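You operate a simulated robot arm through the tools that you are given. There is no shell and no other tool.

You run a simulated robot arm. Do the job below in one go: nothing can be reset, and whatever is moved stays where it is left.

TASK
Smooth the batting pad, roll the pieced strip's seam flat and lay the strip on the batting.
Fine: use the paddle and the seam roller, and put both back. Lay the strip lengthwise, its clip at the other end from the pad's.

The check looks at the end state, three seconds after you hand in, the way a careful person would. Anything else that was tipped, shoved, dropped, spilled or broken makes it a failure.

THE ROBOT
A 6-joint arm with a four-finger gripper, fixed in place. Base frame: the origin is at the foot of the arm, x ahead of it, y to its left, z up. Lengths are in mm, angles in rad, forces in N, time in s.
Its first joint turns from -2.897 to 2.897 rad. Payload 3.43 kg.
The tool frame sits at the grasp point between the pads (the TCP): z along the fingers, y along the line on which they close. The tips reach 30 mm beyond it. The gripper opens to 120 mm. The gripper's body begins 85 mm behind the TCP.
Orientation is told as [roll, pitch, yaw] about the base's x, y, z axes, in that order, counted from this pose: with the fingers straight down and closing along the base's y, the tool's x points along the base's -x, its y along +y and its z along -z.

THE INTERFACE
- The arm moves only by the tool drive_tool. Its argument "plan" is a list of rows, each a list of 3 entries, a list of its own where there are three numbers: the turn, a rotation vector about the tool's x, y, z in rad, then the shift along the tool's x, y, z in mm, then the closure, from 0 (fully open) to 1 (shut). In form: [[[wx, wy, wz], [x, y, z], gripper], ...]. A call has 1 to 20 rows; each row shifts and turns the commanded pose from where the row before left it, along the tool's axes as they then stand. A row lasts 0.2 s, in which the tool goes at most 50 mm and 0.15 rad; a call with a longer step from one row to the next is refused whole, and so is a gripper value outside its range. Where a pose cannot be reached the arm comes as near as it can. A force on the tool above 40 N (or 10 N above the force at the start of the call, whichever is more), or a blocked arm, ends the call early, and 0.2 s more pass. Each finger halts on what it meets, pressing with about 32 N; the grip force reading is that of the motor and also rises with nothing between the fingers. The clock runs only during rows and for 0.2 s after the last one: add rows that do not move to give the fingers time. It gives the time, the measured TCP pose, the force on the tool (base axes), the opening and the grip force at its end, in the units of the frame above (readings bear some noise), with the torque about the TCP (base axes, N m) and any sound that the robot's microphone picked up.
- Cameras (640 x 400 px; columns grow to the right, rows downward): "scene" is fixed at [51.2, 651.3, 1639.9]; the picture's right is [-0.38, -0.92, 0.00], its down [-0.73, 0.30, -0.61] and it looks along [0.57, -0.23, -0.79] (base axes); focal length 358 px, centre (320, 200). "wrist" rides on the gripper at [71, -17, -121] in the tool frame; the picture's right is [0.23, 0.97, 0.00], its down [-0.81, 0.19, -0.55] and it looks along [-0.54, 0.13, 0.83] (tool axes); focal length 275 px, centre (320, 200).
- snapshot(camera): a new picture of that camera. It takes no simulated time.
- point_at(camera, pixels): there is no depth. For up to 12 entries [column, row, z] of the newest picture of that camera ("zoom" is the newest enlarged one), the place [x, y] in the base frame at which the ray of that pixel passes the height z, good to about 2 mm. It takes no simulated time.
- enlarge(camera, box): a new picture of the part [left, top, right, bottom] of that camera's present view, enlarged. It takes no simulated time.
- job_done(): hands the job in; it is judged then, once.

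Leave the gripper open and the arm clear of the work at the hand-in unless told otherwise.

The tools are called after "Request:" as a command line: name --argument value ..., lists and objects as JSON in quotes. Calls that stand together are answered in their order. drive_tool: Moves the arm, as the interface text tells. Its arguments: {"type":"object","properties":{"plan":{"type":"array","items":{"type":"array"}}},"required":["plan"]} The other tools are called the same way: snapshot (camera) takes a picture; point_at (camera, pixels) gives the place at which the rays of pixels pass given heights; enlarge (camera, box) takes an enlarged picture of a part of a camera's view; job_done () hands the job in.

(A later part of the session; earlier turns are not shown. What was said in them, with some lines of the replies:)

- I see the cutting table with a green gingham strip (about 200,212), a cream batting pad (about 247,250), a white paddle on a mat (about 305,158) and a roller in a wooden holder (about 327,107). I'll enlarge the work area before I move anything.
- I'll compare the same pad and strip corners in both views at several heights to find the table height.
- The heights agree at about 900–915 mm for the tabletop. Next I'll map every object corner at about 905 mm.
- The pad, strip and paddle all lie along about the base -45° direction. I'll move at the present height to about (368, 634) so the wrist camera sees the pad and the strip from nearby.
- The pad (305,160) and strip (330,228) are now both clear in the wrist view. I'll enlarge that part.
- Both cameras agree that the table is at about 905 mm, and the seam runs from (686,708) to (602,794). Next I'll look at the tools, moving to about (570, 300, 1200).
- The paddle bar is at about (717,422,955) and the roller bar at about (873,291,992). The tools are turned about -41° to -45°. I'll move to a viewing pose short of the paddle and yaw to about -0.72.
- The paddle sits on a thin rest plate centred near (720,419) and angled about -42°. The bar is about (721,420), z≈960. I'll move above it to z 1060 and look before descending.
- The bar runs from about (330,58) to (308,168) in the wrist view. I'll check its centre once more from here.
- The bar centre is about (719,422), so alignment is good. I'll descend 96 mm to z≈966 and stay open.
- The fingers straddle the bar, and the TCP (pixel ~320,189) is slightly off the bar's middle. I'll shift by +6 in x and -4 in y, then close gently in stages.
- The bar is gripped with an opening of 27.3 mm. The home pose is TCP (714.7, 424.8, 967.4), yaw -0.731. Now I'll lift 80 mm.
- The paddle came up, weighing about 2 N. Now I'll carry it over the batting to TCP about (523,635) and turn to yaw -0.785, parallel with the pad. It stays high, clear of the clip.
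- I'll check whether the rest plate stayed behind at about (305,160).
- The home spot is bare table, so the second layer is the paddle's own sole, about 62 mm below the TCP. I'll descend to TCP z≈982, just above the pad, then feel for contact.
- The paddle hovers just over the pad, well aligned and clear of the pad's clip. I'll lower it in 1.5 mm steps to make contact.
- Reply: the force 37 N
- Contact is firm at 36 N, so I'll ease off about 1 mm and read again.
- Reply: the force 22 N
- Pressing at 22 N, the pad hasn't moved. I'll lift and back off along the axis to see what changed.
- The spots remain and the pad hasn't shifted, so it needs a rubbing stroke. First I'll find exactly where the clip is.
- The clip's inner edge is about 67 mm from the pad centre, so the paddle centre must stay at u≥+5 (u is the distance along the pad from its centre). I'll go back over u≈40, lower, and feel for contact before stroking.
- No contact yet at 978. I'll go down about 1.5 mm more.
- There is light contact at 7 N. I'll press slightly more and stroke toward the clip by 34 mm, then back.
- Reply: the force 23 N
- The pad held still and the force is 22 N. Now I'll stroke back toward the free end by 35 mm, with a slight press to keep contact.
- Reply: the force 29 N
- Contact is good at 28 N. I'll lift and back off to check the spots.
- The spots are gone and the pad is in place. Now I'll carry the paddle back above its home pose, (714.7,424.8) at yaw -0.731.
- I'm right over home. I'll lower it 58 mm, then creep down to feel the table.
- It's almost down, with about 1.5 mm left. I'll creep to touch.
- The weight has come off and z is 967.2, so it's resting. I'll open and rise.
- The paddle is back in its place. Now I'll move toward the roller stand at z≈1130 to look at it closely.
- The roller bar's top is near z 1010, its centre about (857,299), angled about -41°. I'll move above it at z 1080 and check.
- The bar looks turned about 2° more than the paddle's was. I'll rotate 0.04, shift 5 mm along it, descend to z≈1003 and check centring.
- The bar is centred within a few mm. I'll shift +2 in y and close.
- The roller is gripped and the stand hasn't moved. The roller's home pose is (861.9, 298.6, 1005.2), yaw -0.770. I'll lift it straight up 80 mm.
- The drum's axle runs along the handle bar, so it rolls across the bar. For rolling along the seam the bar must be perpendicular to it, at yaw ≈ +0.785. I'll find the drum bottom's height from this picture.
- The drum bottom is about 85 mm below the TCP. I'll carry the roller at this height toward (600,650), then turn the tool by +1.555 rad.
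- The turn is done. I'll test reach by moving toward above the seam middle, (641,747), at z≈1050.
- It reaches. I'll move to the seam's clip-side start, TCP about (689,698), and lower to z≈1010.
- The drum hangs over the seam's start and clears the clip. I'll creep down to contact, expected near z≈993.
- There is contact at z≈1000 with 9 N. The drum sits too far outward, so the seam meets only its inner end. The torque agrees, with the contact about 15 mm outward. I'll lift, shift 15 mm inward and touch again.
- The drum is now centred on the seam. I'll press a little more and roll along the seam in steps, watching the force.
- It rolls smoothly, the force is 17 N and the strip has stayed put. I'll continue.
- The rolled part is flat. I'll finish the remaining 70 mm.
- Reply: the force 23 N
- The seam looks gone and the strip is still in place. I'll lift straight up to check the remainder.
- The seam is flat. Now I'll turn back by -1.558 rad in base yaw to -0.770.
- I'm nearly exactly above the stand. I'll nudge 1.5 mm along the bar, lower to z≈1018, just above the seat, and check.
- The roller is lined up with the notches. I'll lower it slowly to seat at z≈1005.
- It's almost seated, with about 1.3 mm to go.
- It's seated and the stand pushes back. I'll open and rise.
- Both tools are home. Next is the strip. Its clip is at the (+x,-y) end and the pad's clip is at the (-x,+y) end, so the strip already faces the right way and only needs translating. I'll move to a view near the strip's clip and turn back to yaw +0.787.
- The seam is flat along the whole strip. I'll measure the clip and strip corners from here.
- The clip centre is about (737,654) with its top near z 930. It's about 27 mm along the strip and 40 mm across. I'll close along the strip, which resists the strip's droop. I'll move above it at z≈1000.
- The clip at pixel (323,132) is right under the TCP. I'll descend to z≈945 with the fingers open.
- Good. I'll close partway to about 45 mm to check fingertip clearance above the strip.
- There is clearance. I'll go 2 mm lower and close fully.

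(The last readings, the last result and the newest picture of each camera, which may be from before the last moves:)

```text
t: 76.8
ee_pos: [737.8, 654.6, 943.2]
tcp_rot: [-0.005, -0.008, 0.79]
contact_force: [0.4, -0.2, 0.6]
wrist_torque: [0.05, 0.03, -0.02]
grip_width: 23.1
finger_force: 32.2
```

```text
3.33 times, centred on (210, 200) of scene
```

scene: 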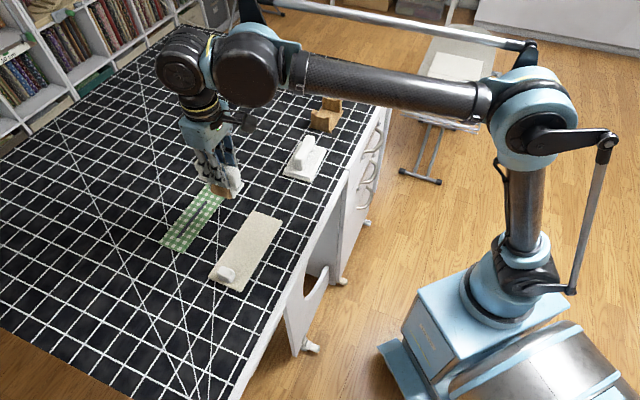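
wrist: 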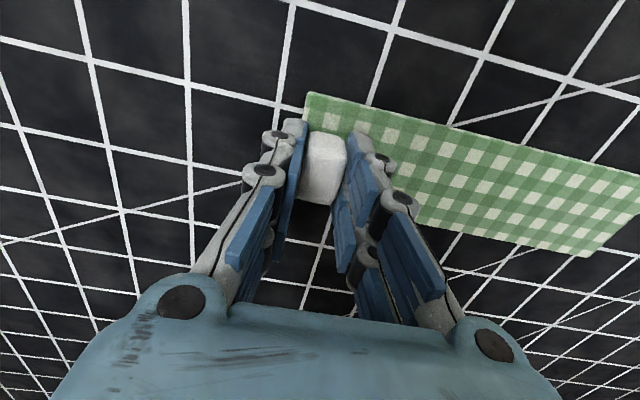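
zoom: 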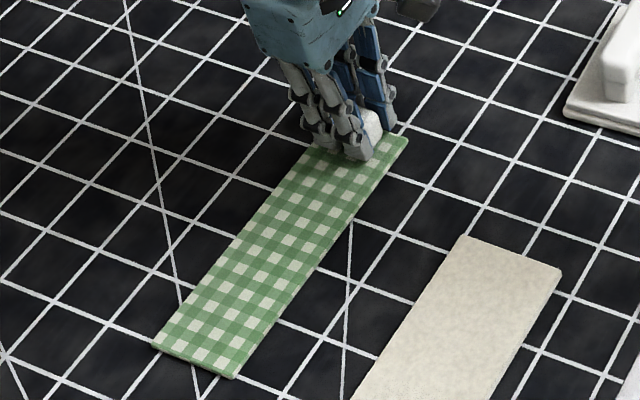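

The clip is gripped at 23 mm. I'll lift just 20 mm to see how the strip behaves.

Request:
drive_tool --plan '[[[0, 0, 0], [0, 0, -4], 1], [[0, 0, 0], [0, 0, -8], 1], [[0, 0, 0], [0, 0, -8], 1], [[0, 0, 0], [0, 0, 0], 1], [[0, 0, 0], [0, 0, 0], 1]]'

Request:
snapshot --camera "wrist"

Request:
enlarge --camera "scene" --box '[150, 140, 270, 260]'

```text
t: 78.0
ee_pos: [737.4, 654.5, 964.5]
tcp_rot: [-0.007, -0.009, 0.788]
contact_force: [0.3, 0.6, -0.6]
wrist_torque: [0.02, -0.02, 0.02]
grip_width: 22.9
finger_force: 32.2
```

```text
taken
```

wrist: 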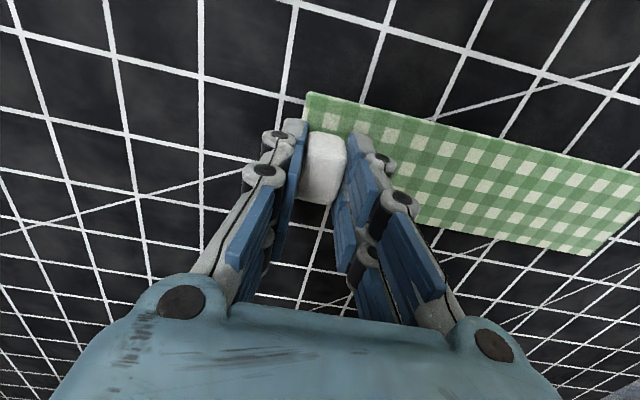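

```text
3.33 times, centred on (210, 200) of scene
```

zoom: 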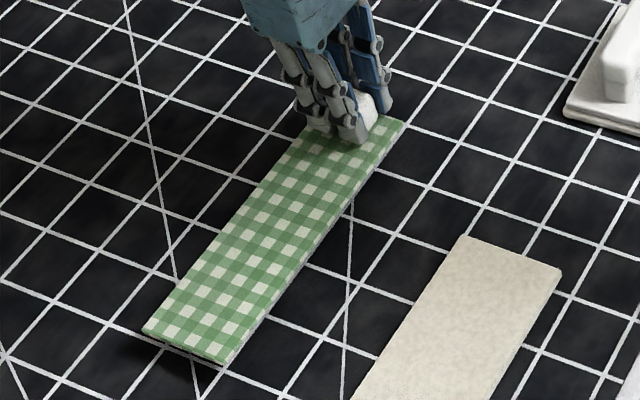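

The strip is rigid and light and lifts level. I'll raise it another 40 mm, then take some still readings to find its weight and balance.

Request:
drive_tool --plan '[[[0, 0, 0], [0, 0, -20], 1], [[0, 0, 0], [0, 0, -20], 1], [[0, 0, 0], [0, 0, 0], 1], [[0, 0, 0], [0, 0, 0], 1], [[0, 0, 0], [0, 0, 0], 1]]'

Request:
drive_tool --plan '[[[0, 0, 0], [0, 0, 0], 1]]'

Request:
drive_tool --plan '[[[0, 0, 0], [0, 0, 0], 1]]'

Request:
drive_tool --plan '[[[0, 0, 0], [0, 0, 0], 1]]'

Request:
drive_tool --plan '[[[0, 0, 0], [0, 0, 0], 1]]'

Request:
drive_tool --plan '[[[0, 0, 0], [0, 0, 0], 1]]'

Request:
enlarge --camera "scene" --box '[150, 120, 300, 300]'

```text
t: 79.2
ee_pos: [737.0, 655.1, 1003.2]
tcp_rot: [-0.007, -0.008, 0.787]
contact_force: [-0.7, 0.0, 0.0]
wrist_torque: [-0.02, -0.02, 0.02]
grip_width: 23.0
finger_force: 32.1
```

```text
t: 79.6
ee_pos: [736.9, 653.8, 1002.9]
tcp_rot: [-0.005, -0.009, 0.788]
contact_force: [0.7, 0.5, -0.3]
wrist_torque: [-0.03, -0.04, -0.02]
grip_width: 23.0
finger_force: 31.7
```

```text
t: 80.0
ee_pos: [737.8, 655.6, 1003.4]
tcp_rot: [-0.008, -0.009, 0.787]
contact_force: [-0.3, -0.4, -0.3]
wrist_torque: [-0.01, 0.01, 0.02]
grip_width: 23.1
finger_force: 32.1
```

```text
t: 80.4
ee_pos: [737.6, 654.4, 1002.6]
tcp_rot: [-0.009, -0.009, 0.786]
contact_force: [0.0, 0.3, -0.3]
wrist_torque: [-0.03, 0.0, -0.02]
grip_width: 23.4
finger_force: 32.2
```

```text
t: 80.8
ee_pos: [738.0, 655.8, 1003.8]
tcp_rot: [-0.006, -0.009, 0.786]
contact_force: [0.7, 0.1, -0.3]
wrist_torque: [-0.04, -0.01, -0.01]
grip_width: 23.4
finger_force: 31.6
```

```text
t: 81.2
ee_pos: [739.1, 654.6, 1002.8]
tcp_rot: [-0.006, -0.01, 0.787]
contact_force: [0.6, 0.4, -0.4]
wrist_torque: [-0.01, -0.04, 0.0]
grip_width: 23.0
finger_force: 32.0
```

```text
2.22 times, centred on (225, 210) of scene
```

zoom: 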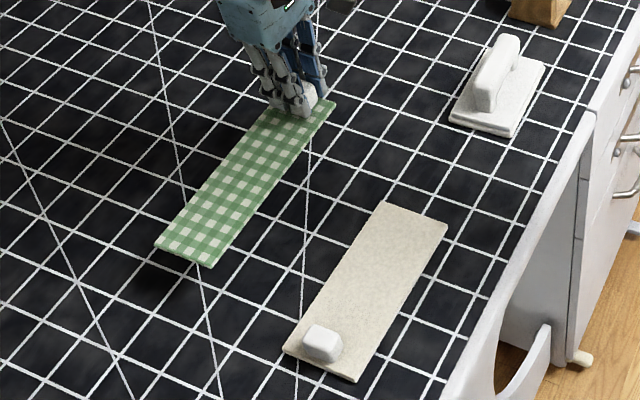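

Averaged, it weighs about 0.3 N with its balance point about 95 mm from the clip, so the strip won't tip if its clip end overhangs the pad. The strip (~238 mm) is longer than the pad's free length, so I'll lay it flat with its free end just short of the pad's clip. Now I'll carry it over the pad at this height, about 10 mm off the final position.

Request:
drive_tool --plan '[[[0, 0, 0], [20, -2, 0], 1], [[0, 0, 0], [30, -3, 0], 1], [[0, 0, 0], [35, -4, 0], 1], [[0, 0, 0], [35, -4, 0], 1], [[0, 0, 0], [30, -3, 0], 1], [[0, 0, 0], [16, -2, 0], 1], [[0, 0, 0], [0, 0, 0], 1], [[0, 0, 0], [0, 0, 0], 1]]'

Request:
snapshot --camera "wrist"

Request:
enlarge --camera "scene" --box '[190, 140, 320, 300]'

```text
t: 83.0
ee_pos: [632.4, 523.7, 1002.8]
tcp_rot: [-0.005, -0.009, 0.787]
contact_force: [-0.3, 1.3, -0.3]
wrist_torque: [0.01, -0.02, -0.02]
grip_width: 23.2
finger_force: 32.2
```

```text
taken
```

wrist: 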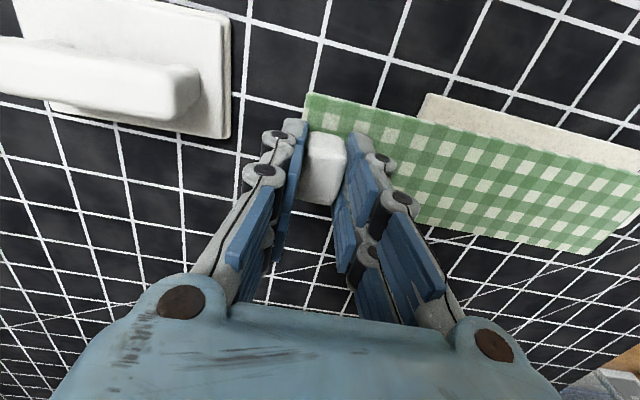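

```text
2.50 times, centred on (255, 220) of scene
```

zoom: 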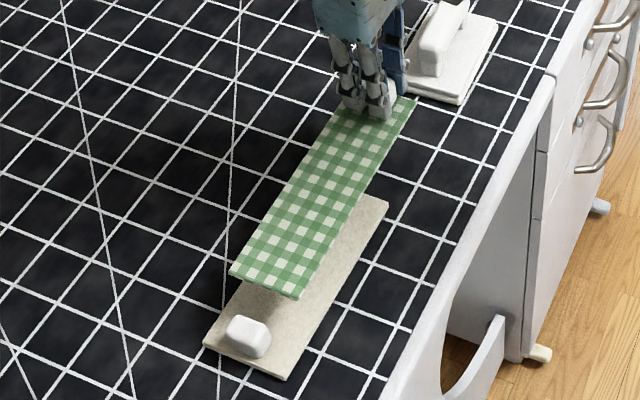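

The alignment looks right. I'll lower it to about 8 mm above the pad and check against the edges.

Request:
drive_tool --plan '[[[0, 0, 0], [0, 0, 15], 1], [[0, 0, 0], [0, 0, 15], 1], [[0, 0, 0], [0, 0, 8], 1], [[0, 0, 0], [0, 0, 3], 1], [[0, 0, 0], [0, 0, 0], 1], [[0, 0, 0], [0, 0, 0], 1]]'

Request:
enlarge --camera "scene" --box '[195, 160, 305, 300]'

Request:
enlarge --camera "scene" --box '[200, 240, 260, 300]'

Request:
snapshot --camera "wrist"

```text
t: 84.4
ee_pos: [633.6, 524.6, 962.7]
tcp_rot: [-0.008, -0.01, 0.787]
contact_force: [0.2, 0.2, -0.9]
wrist_torque: [-0.04, 0.02, 0.01]
grip_width: 23.4
finger_force: 32.1
```

```text
2.86 times, centred on (250, 230) of scene
```

zoom: 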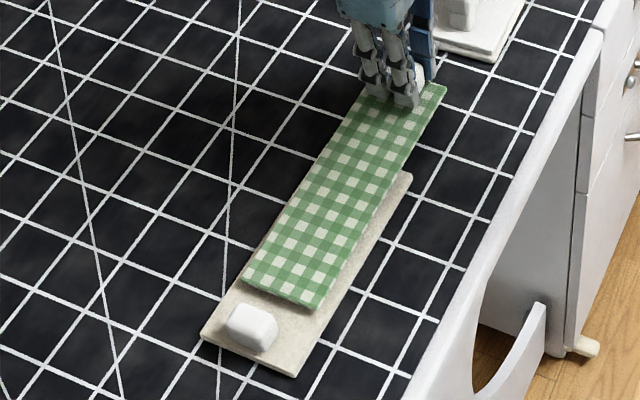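

```text
6.67 times, centred on (230, 270) of scene
```

zoom: 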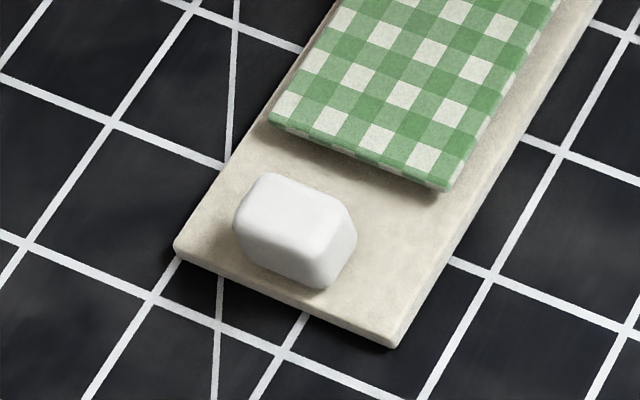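

```text
taken
```

wrist: 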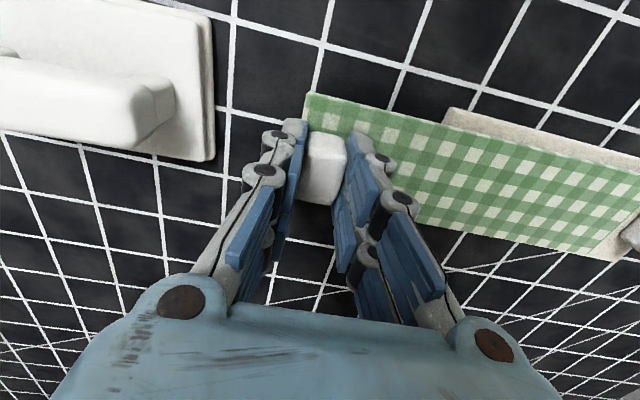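

About 24 mm remain between the free end and the pad's clip, and the strip sits about 2 mm left of centre. I'll shift 12 mm toward the pad's clip and 2 mm sideways, then look again.

Request:
drive_tool --plan '[[[0, 0, 0], [1, 6, 0], 1], [[0, 0, 0], [1, 6, 0], 1], [[0, 0, 0], [0, 0, 0], 1], [[0, 0, 0], [0, 0, 0], 1]]'

Request:
enlarge --camera "scene" --box '[200, 240, 260, 300]'

Request:
enlarge --camera "scene" --box '[240, 170, 310, 240]'

Request:
enlarge --camera "wrist" --box '[420, 80, 640, 300]'

```text
t: 85.4
ee_pos: [624.8, 531.7, 961.3]
tcp_rot: [-0.008, -0.008, 0.787]
contact_force: [-0.5, -0.1, -0.4]
wrist_torque: [0.0, -0.02, 0.0]
grip_width: 23.3
finger_force: 32.3
```

```text
6.67 times, centred on (230, 270) of scene
```

zoom: 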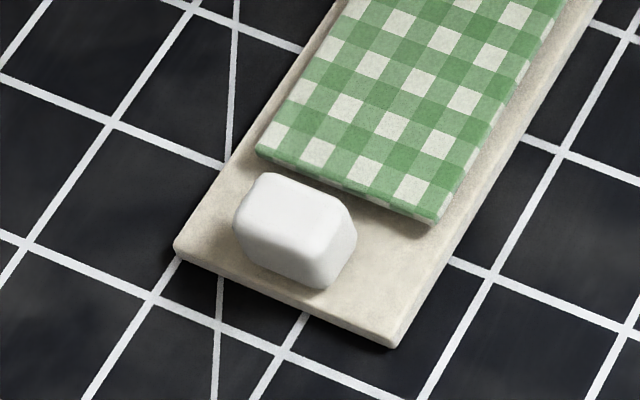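

```text
5.71 times, centred on (275, 205) of scene
```

zoom: 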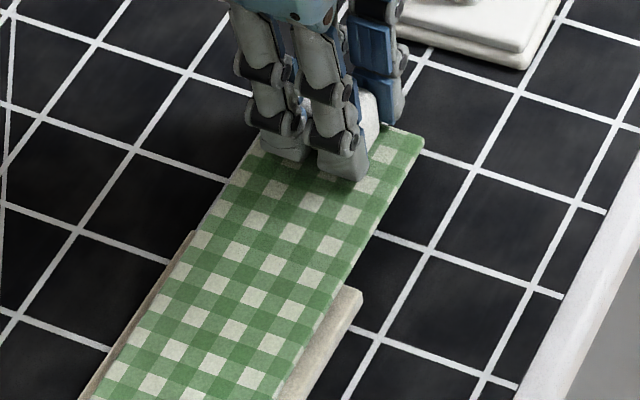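

```text
1.82 times, centred on (530, 190) of wrist
```

zoom: 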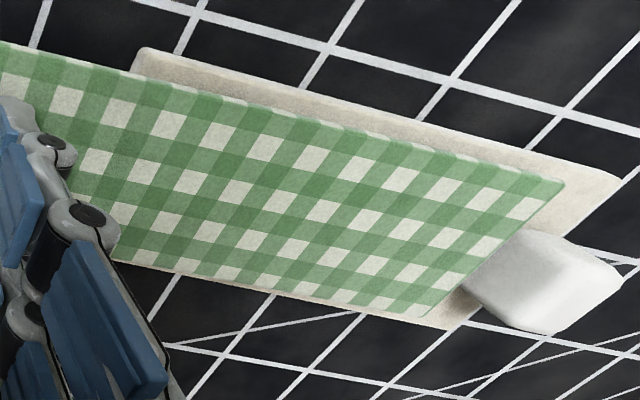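

It's centred sideways, with about 13 mm still free to the clip. I'll move another 7 mm toward it, then lower almost onto the pad.

Request:
drive_tool --plan '[[[0, 0, 0], [0, 7, 0], 1], [[0, 0, 0], [0, 0, 3], 1], [[0, 0, 0], [0, 0, 0], 1], [[0, 0, 0], [0, 0, 0], 1]]'

Request:
enlarge --camera "scene" --box '[200, 240, 260, 300]'

Request:
enlarge --camera "wrist" --box '[520, 120, 640, 260]'

```text
t: 86.4
ee_pos: [618.5, 536.1, 958.5]
tcp_rot: [-0.007, -0.009, 0.787]
contact_force: [-0.6, -0.3, -0.8]
wrist_torque: [-0.04, -0.01, 0.0]
grip_width: 23.3
finger_force: 31.9
```

```text
6.67 times, centred on (230, 270) of scene
```

zoom: 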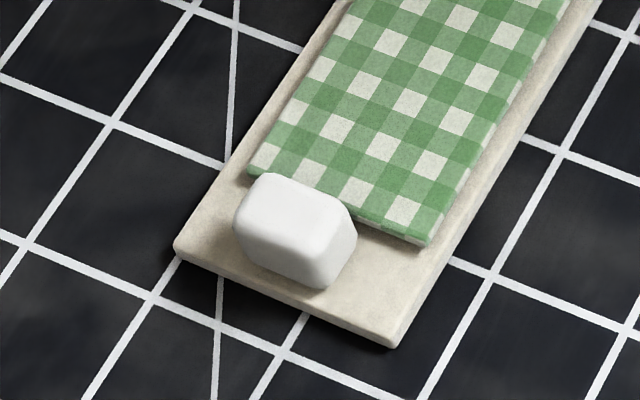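

```text
2.86 times, centred on (580, 190) of wrist
```

zoom: 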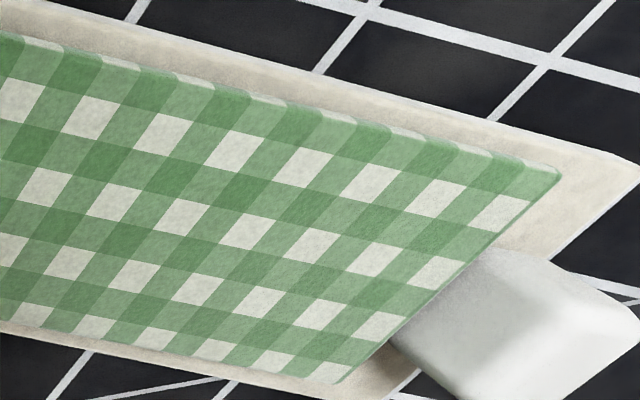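

About 6 mm of gap remains at the pad's clip. I'll lower in small steps onto the pad, watching the force.

Request:
drive_tool --plan '[[[0, 0, 0], [0, 0, 2], 1], [[0, 0, 0], [0, 0, 1], 1], [[0, 0, 0], [0, 0, 1], 1], [[0, 0, 0], [0, 0, 0], 1], [[0, 0, 0], [0, 0, 0], 1]]'

Request:
enlarge --camera "scene" --box '[200, 240, 260, 300]'

Request:
enlarge --camera "wrist" --box '[420, 80, 640, 300]'

```text
t: 87.6
ee_pos: [618.4, 535.3, 954.2]
tcp_rot: [-0.008, -0.008, 0.786]
contact_force: [0.1, 0.2, -0.2]
wrist_torque: [-0.02, 0.02, 0.0]
grip_width: 23.3
finger_force: 32.2
```

```text
6.67 times, centred on (230, 270) of scene
```

zoom: 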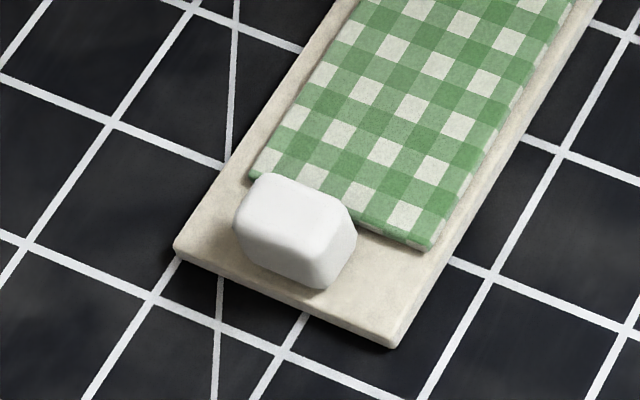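

```text
1.82 times, centred on (530, 190) of wrist
```

zoom: 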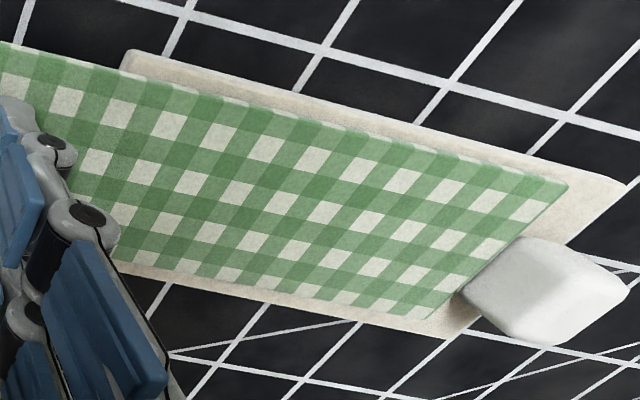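

Request:
drive_tool --plan '[[[0, 0, 0], [0, 0, 0.7], 1], [[0, 0, 0], [0, 0, 0.7], 1], [[0, 0, 0], [0, 0, 0], 1]]'

```text
t: 88.4
ee_pos: [618.0, 536.7, 952.8]
tcp_rot: [-0.009, -0.009, 0.787]
contact_force: [1.0, 0.0, 4.6]
wrist_torque: [0.18, 0.12, 0.02]
grip_width: 23.2
finger_force: 32.1
```

It's resting on the pad, with 4.6 N acting near the pad's end edge. I'll ease up slightly, open the fingers only a little because the paddle is close, and watch.

Request:
drive_tool --plan '[[[0, 0, 0], [0, 0, -0.4], 1], [[0, 0, 0], [0, 0, 0], 0.76], [[0, 0, 0], [0, 0, 0], 0.7], [[0, 0, 0], [0, 0, 0], 0.62], [[0, 0, 0], [0, 0, 0], 0.62], [[0, 0, 0], [0, 0, 0], 0.62]]'

Request:
snapshot --camera "wrist"

Request:
enlarge --camera "scene" --box '[195, 160, 305, 300]'

```text
t: 89.8
ee_pos: [617.7, 535.6, 954.1]
tcp_rot: [-0.007, -0.008, 0.787]
contact_force: [0.5, -0.1, 0.3]
wrist_torque: [0.03, -0.01, -0.04]
grip_width: 45.7
finger_force: 0.0
```

```text
taken
```

wrist: 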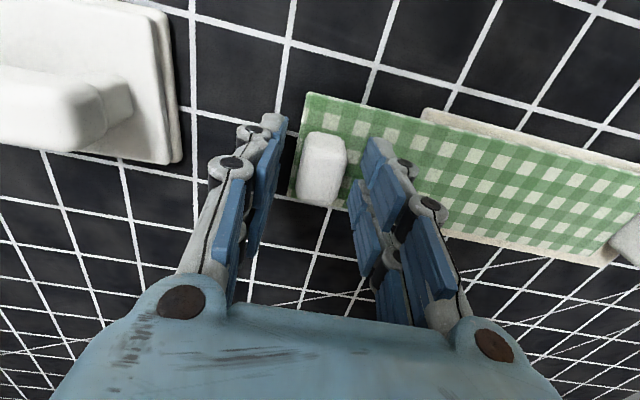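

```text
2.86 times, centred on (250, 230) of scene
```

zoom: 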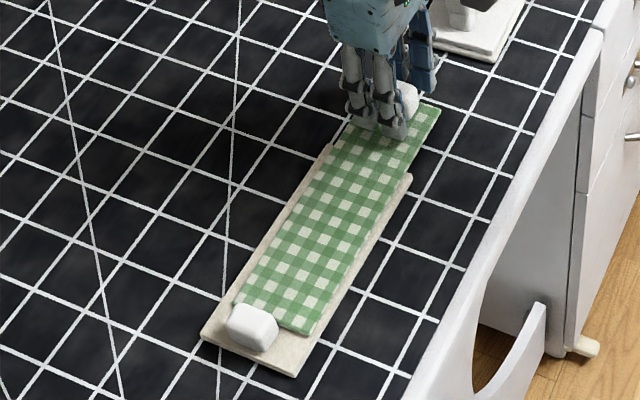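

The strip is released and lies flat on the pad, with its clip held clear in the open fingers. I'll rise straight up, then open fully once clear.

Request:
drive_tool --plan '[[[0, 0, 0], [0, 0, -10], 0.62], [[0, 0, 0], [0, 0, -30], 0.62], [[0, 0, 0], [0, 0, -45], 0.62], [[0, 0, 0], [0, 0, -45], 0.62], [[0, 0, 0], [0, 0, -45], 0.4], [[0, 0, 0], [0, 0, 0], 0], [[0, 0, 0], [0, 0, 0], 0]]'

Request:
snapshot --camera "wrist"

Request:
enlarge --camera "scene" --box '[195, 160, 305, 300]'

```text
t: 91.4
ee_pos: [615.7, 536.6, 1127.7]
tcp_rot: [-0.007, -0.009, 0.787]
contact_force: [-0.2, 0.3, -0.8]
wrist_torque: [0.02, -0.04, 0.03]
grip_width: 120.0
finger_force: 0.0
```

```text
taken
```

wrist: 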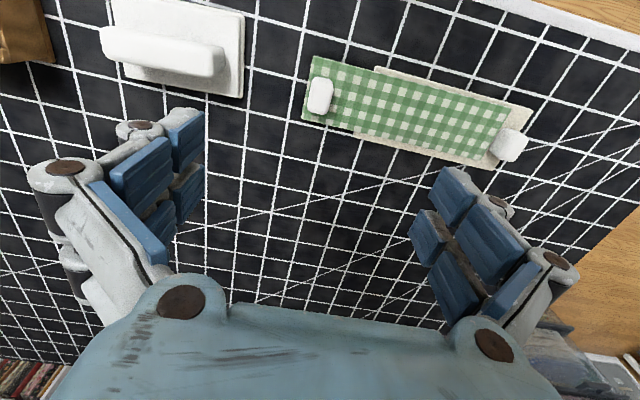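

```text
2.86 times, centred on (250, 230) of scene
```

zoom: 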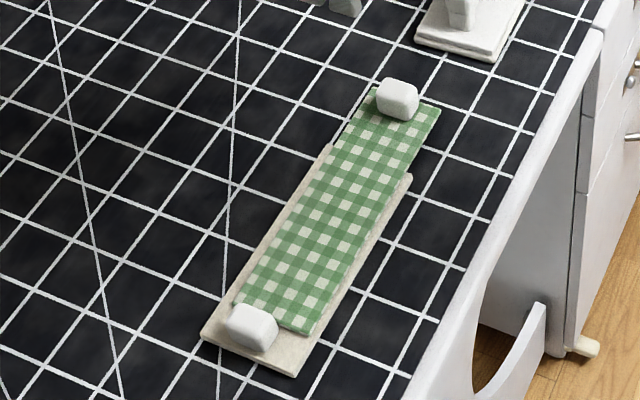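

The strip lies lengthwise on the batting with its clip at the opposite end. I'll look closely at both ends to confirm it's flat.

Request:
enlarge --camera "scene" --box '[245, 175, 310, 240]'

Request:
enlarge --camera "scene" --box '[205, 245, 255, 295]'

Request:
enlarge --camera "wrist" --box '[290, 30, 550, 190]'

Request:
snapshot --camera "scene"

```text
6.15 times, centred on (278, 208) of scene
```

zoom: 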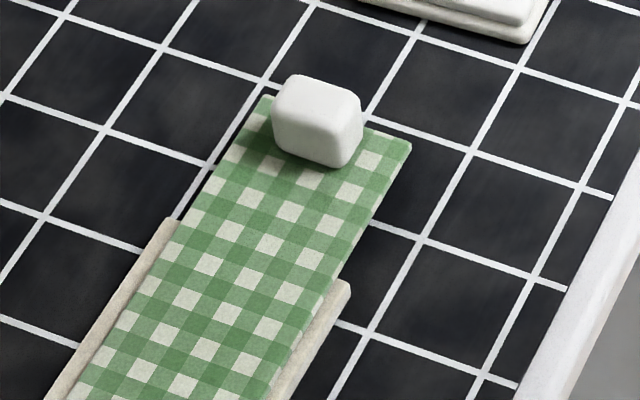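

```text
8.00 times, centred on (230, 270) of scene
```

zoom: 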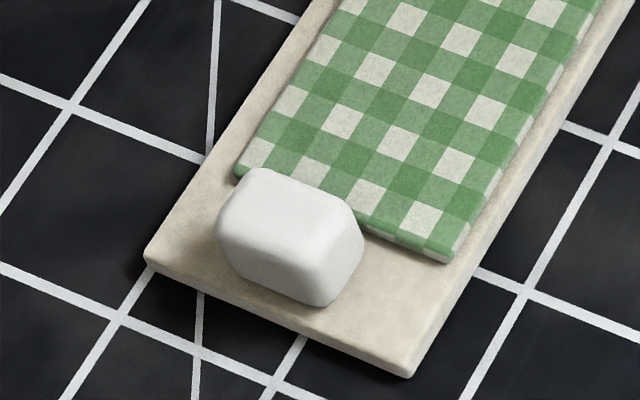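

```text
2.46 times, centred on (420, 110) of wrist
```

zoom: 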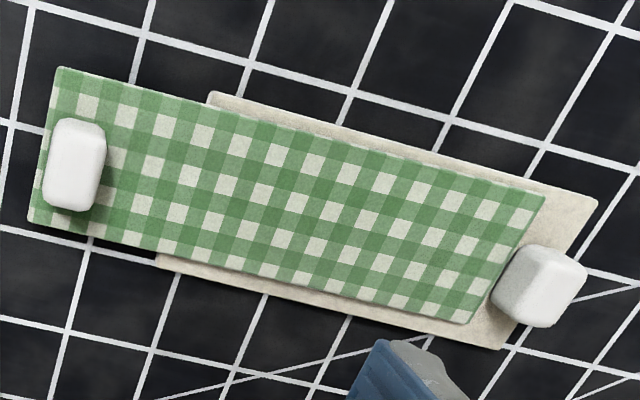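

```text
taken
```

scene: 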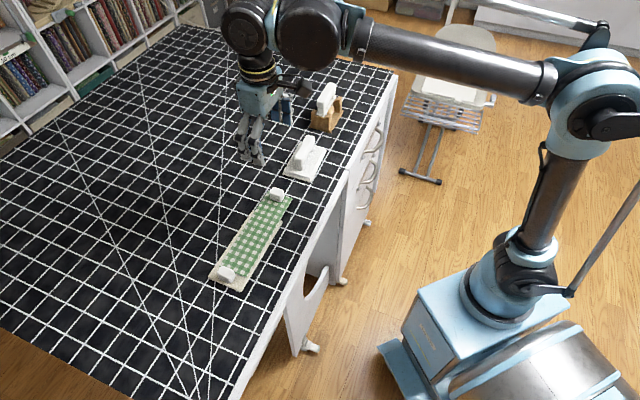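

The strip is flat, parallel and on the batting, and both tools are back in their places. I'll retract the arm up and away toward its start position.

Request:
drive_tool --plan '[[[0, 0, 0], [0, 0, -40], 0], [[0, 0, 0], [0, 0, -40], 0], [[0, 0, 0], [35.9, 21.3, -4], 0], [[0, 0, 0], [35.9, 21.3, -4], 0], [[0, 0, 0], [35.9, 21.3, -4], 0], [[0, 0, 0], [35.9, 21.3, -4], 0], [[0, 0, 0], [35.9, 21.3, -4], 0], [[0, 0, 0], [35.9, 21.3, -4], 0], [[0, 0, 0], [35.9, 21.3, -4], 0], [[0, 0, 0], [35.9, 21.3, -4], 0], [[0, 0, 0], [0, 0, 0], 0]]'

Request:
snapshot --camera "scene"

Request:
enlarge --camera "scene" --box '[200, 70, 360, 300]'

```text
t: 93.8
ee_pos: [290.1, 453.6, 1238.1]
tcp_rot: [-0.008, -0.007, 0.787]
contact_force: [0.3, 0.1, -0.1]
wrist_torque: [0.0, -0.01, 0.01]
grip_width: 119.9
finger_force: 0.1
```

```text
taken
```

scene: 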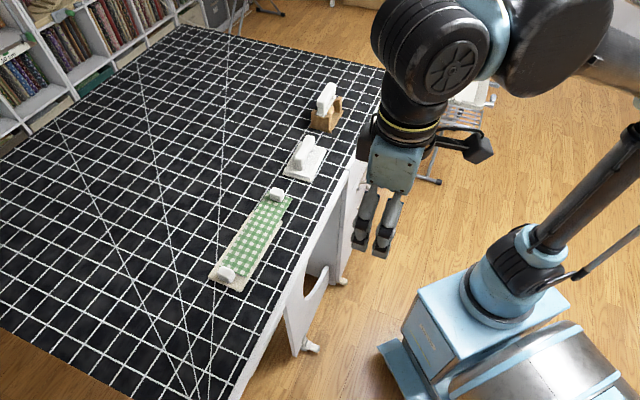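

```text
1.74 times, centred on (280, 185) of scene
```

zoom: 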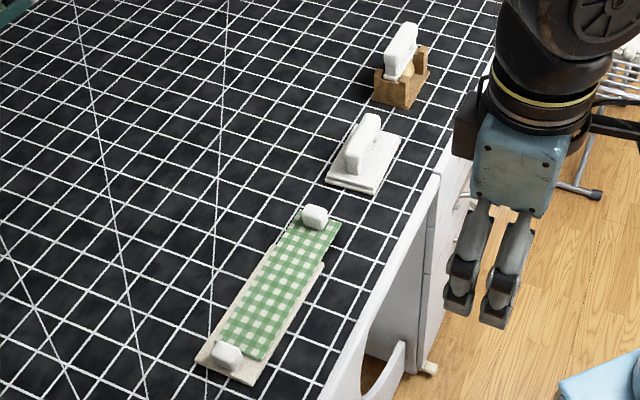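

The arm is clear with the gripper open. The pad is smooth, the seam is flat, the strip is laid with its clip opposite the pad's, and the paddle and roller are back in place. I'm handing in now.

Request:
job_done

```text
The job is handed in.
```

The batting pad is smoothed, the strip's seam is rolled flat, and the strip is laid lengthwise on the batting. I've handed the job in; no verdict came back with it.

- **Batting pad:** Pressing alone left the three spots. Two strokes with the paddle cleared them, and the pad did not move.
- **Seam:** One pass with the roller flattened it from end to end.
- **Strip:** It lies flat and parallel to the pad, with its clip at the other end from the pad's. It is about 238 mm long, more than the space beyond the pad's clip. I laid its free end about 6 mm short of that clip, so about 70 mm at the strip's clip end hangs past the pad.
- **Tools:** The paddle is back in its original spot and the roller is seated in its stand.

Nothing else looked disturbed in the final pictures. The arm was clear of the work with the gripper open at hand-in.
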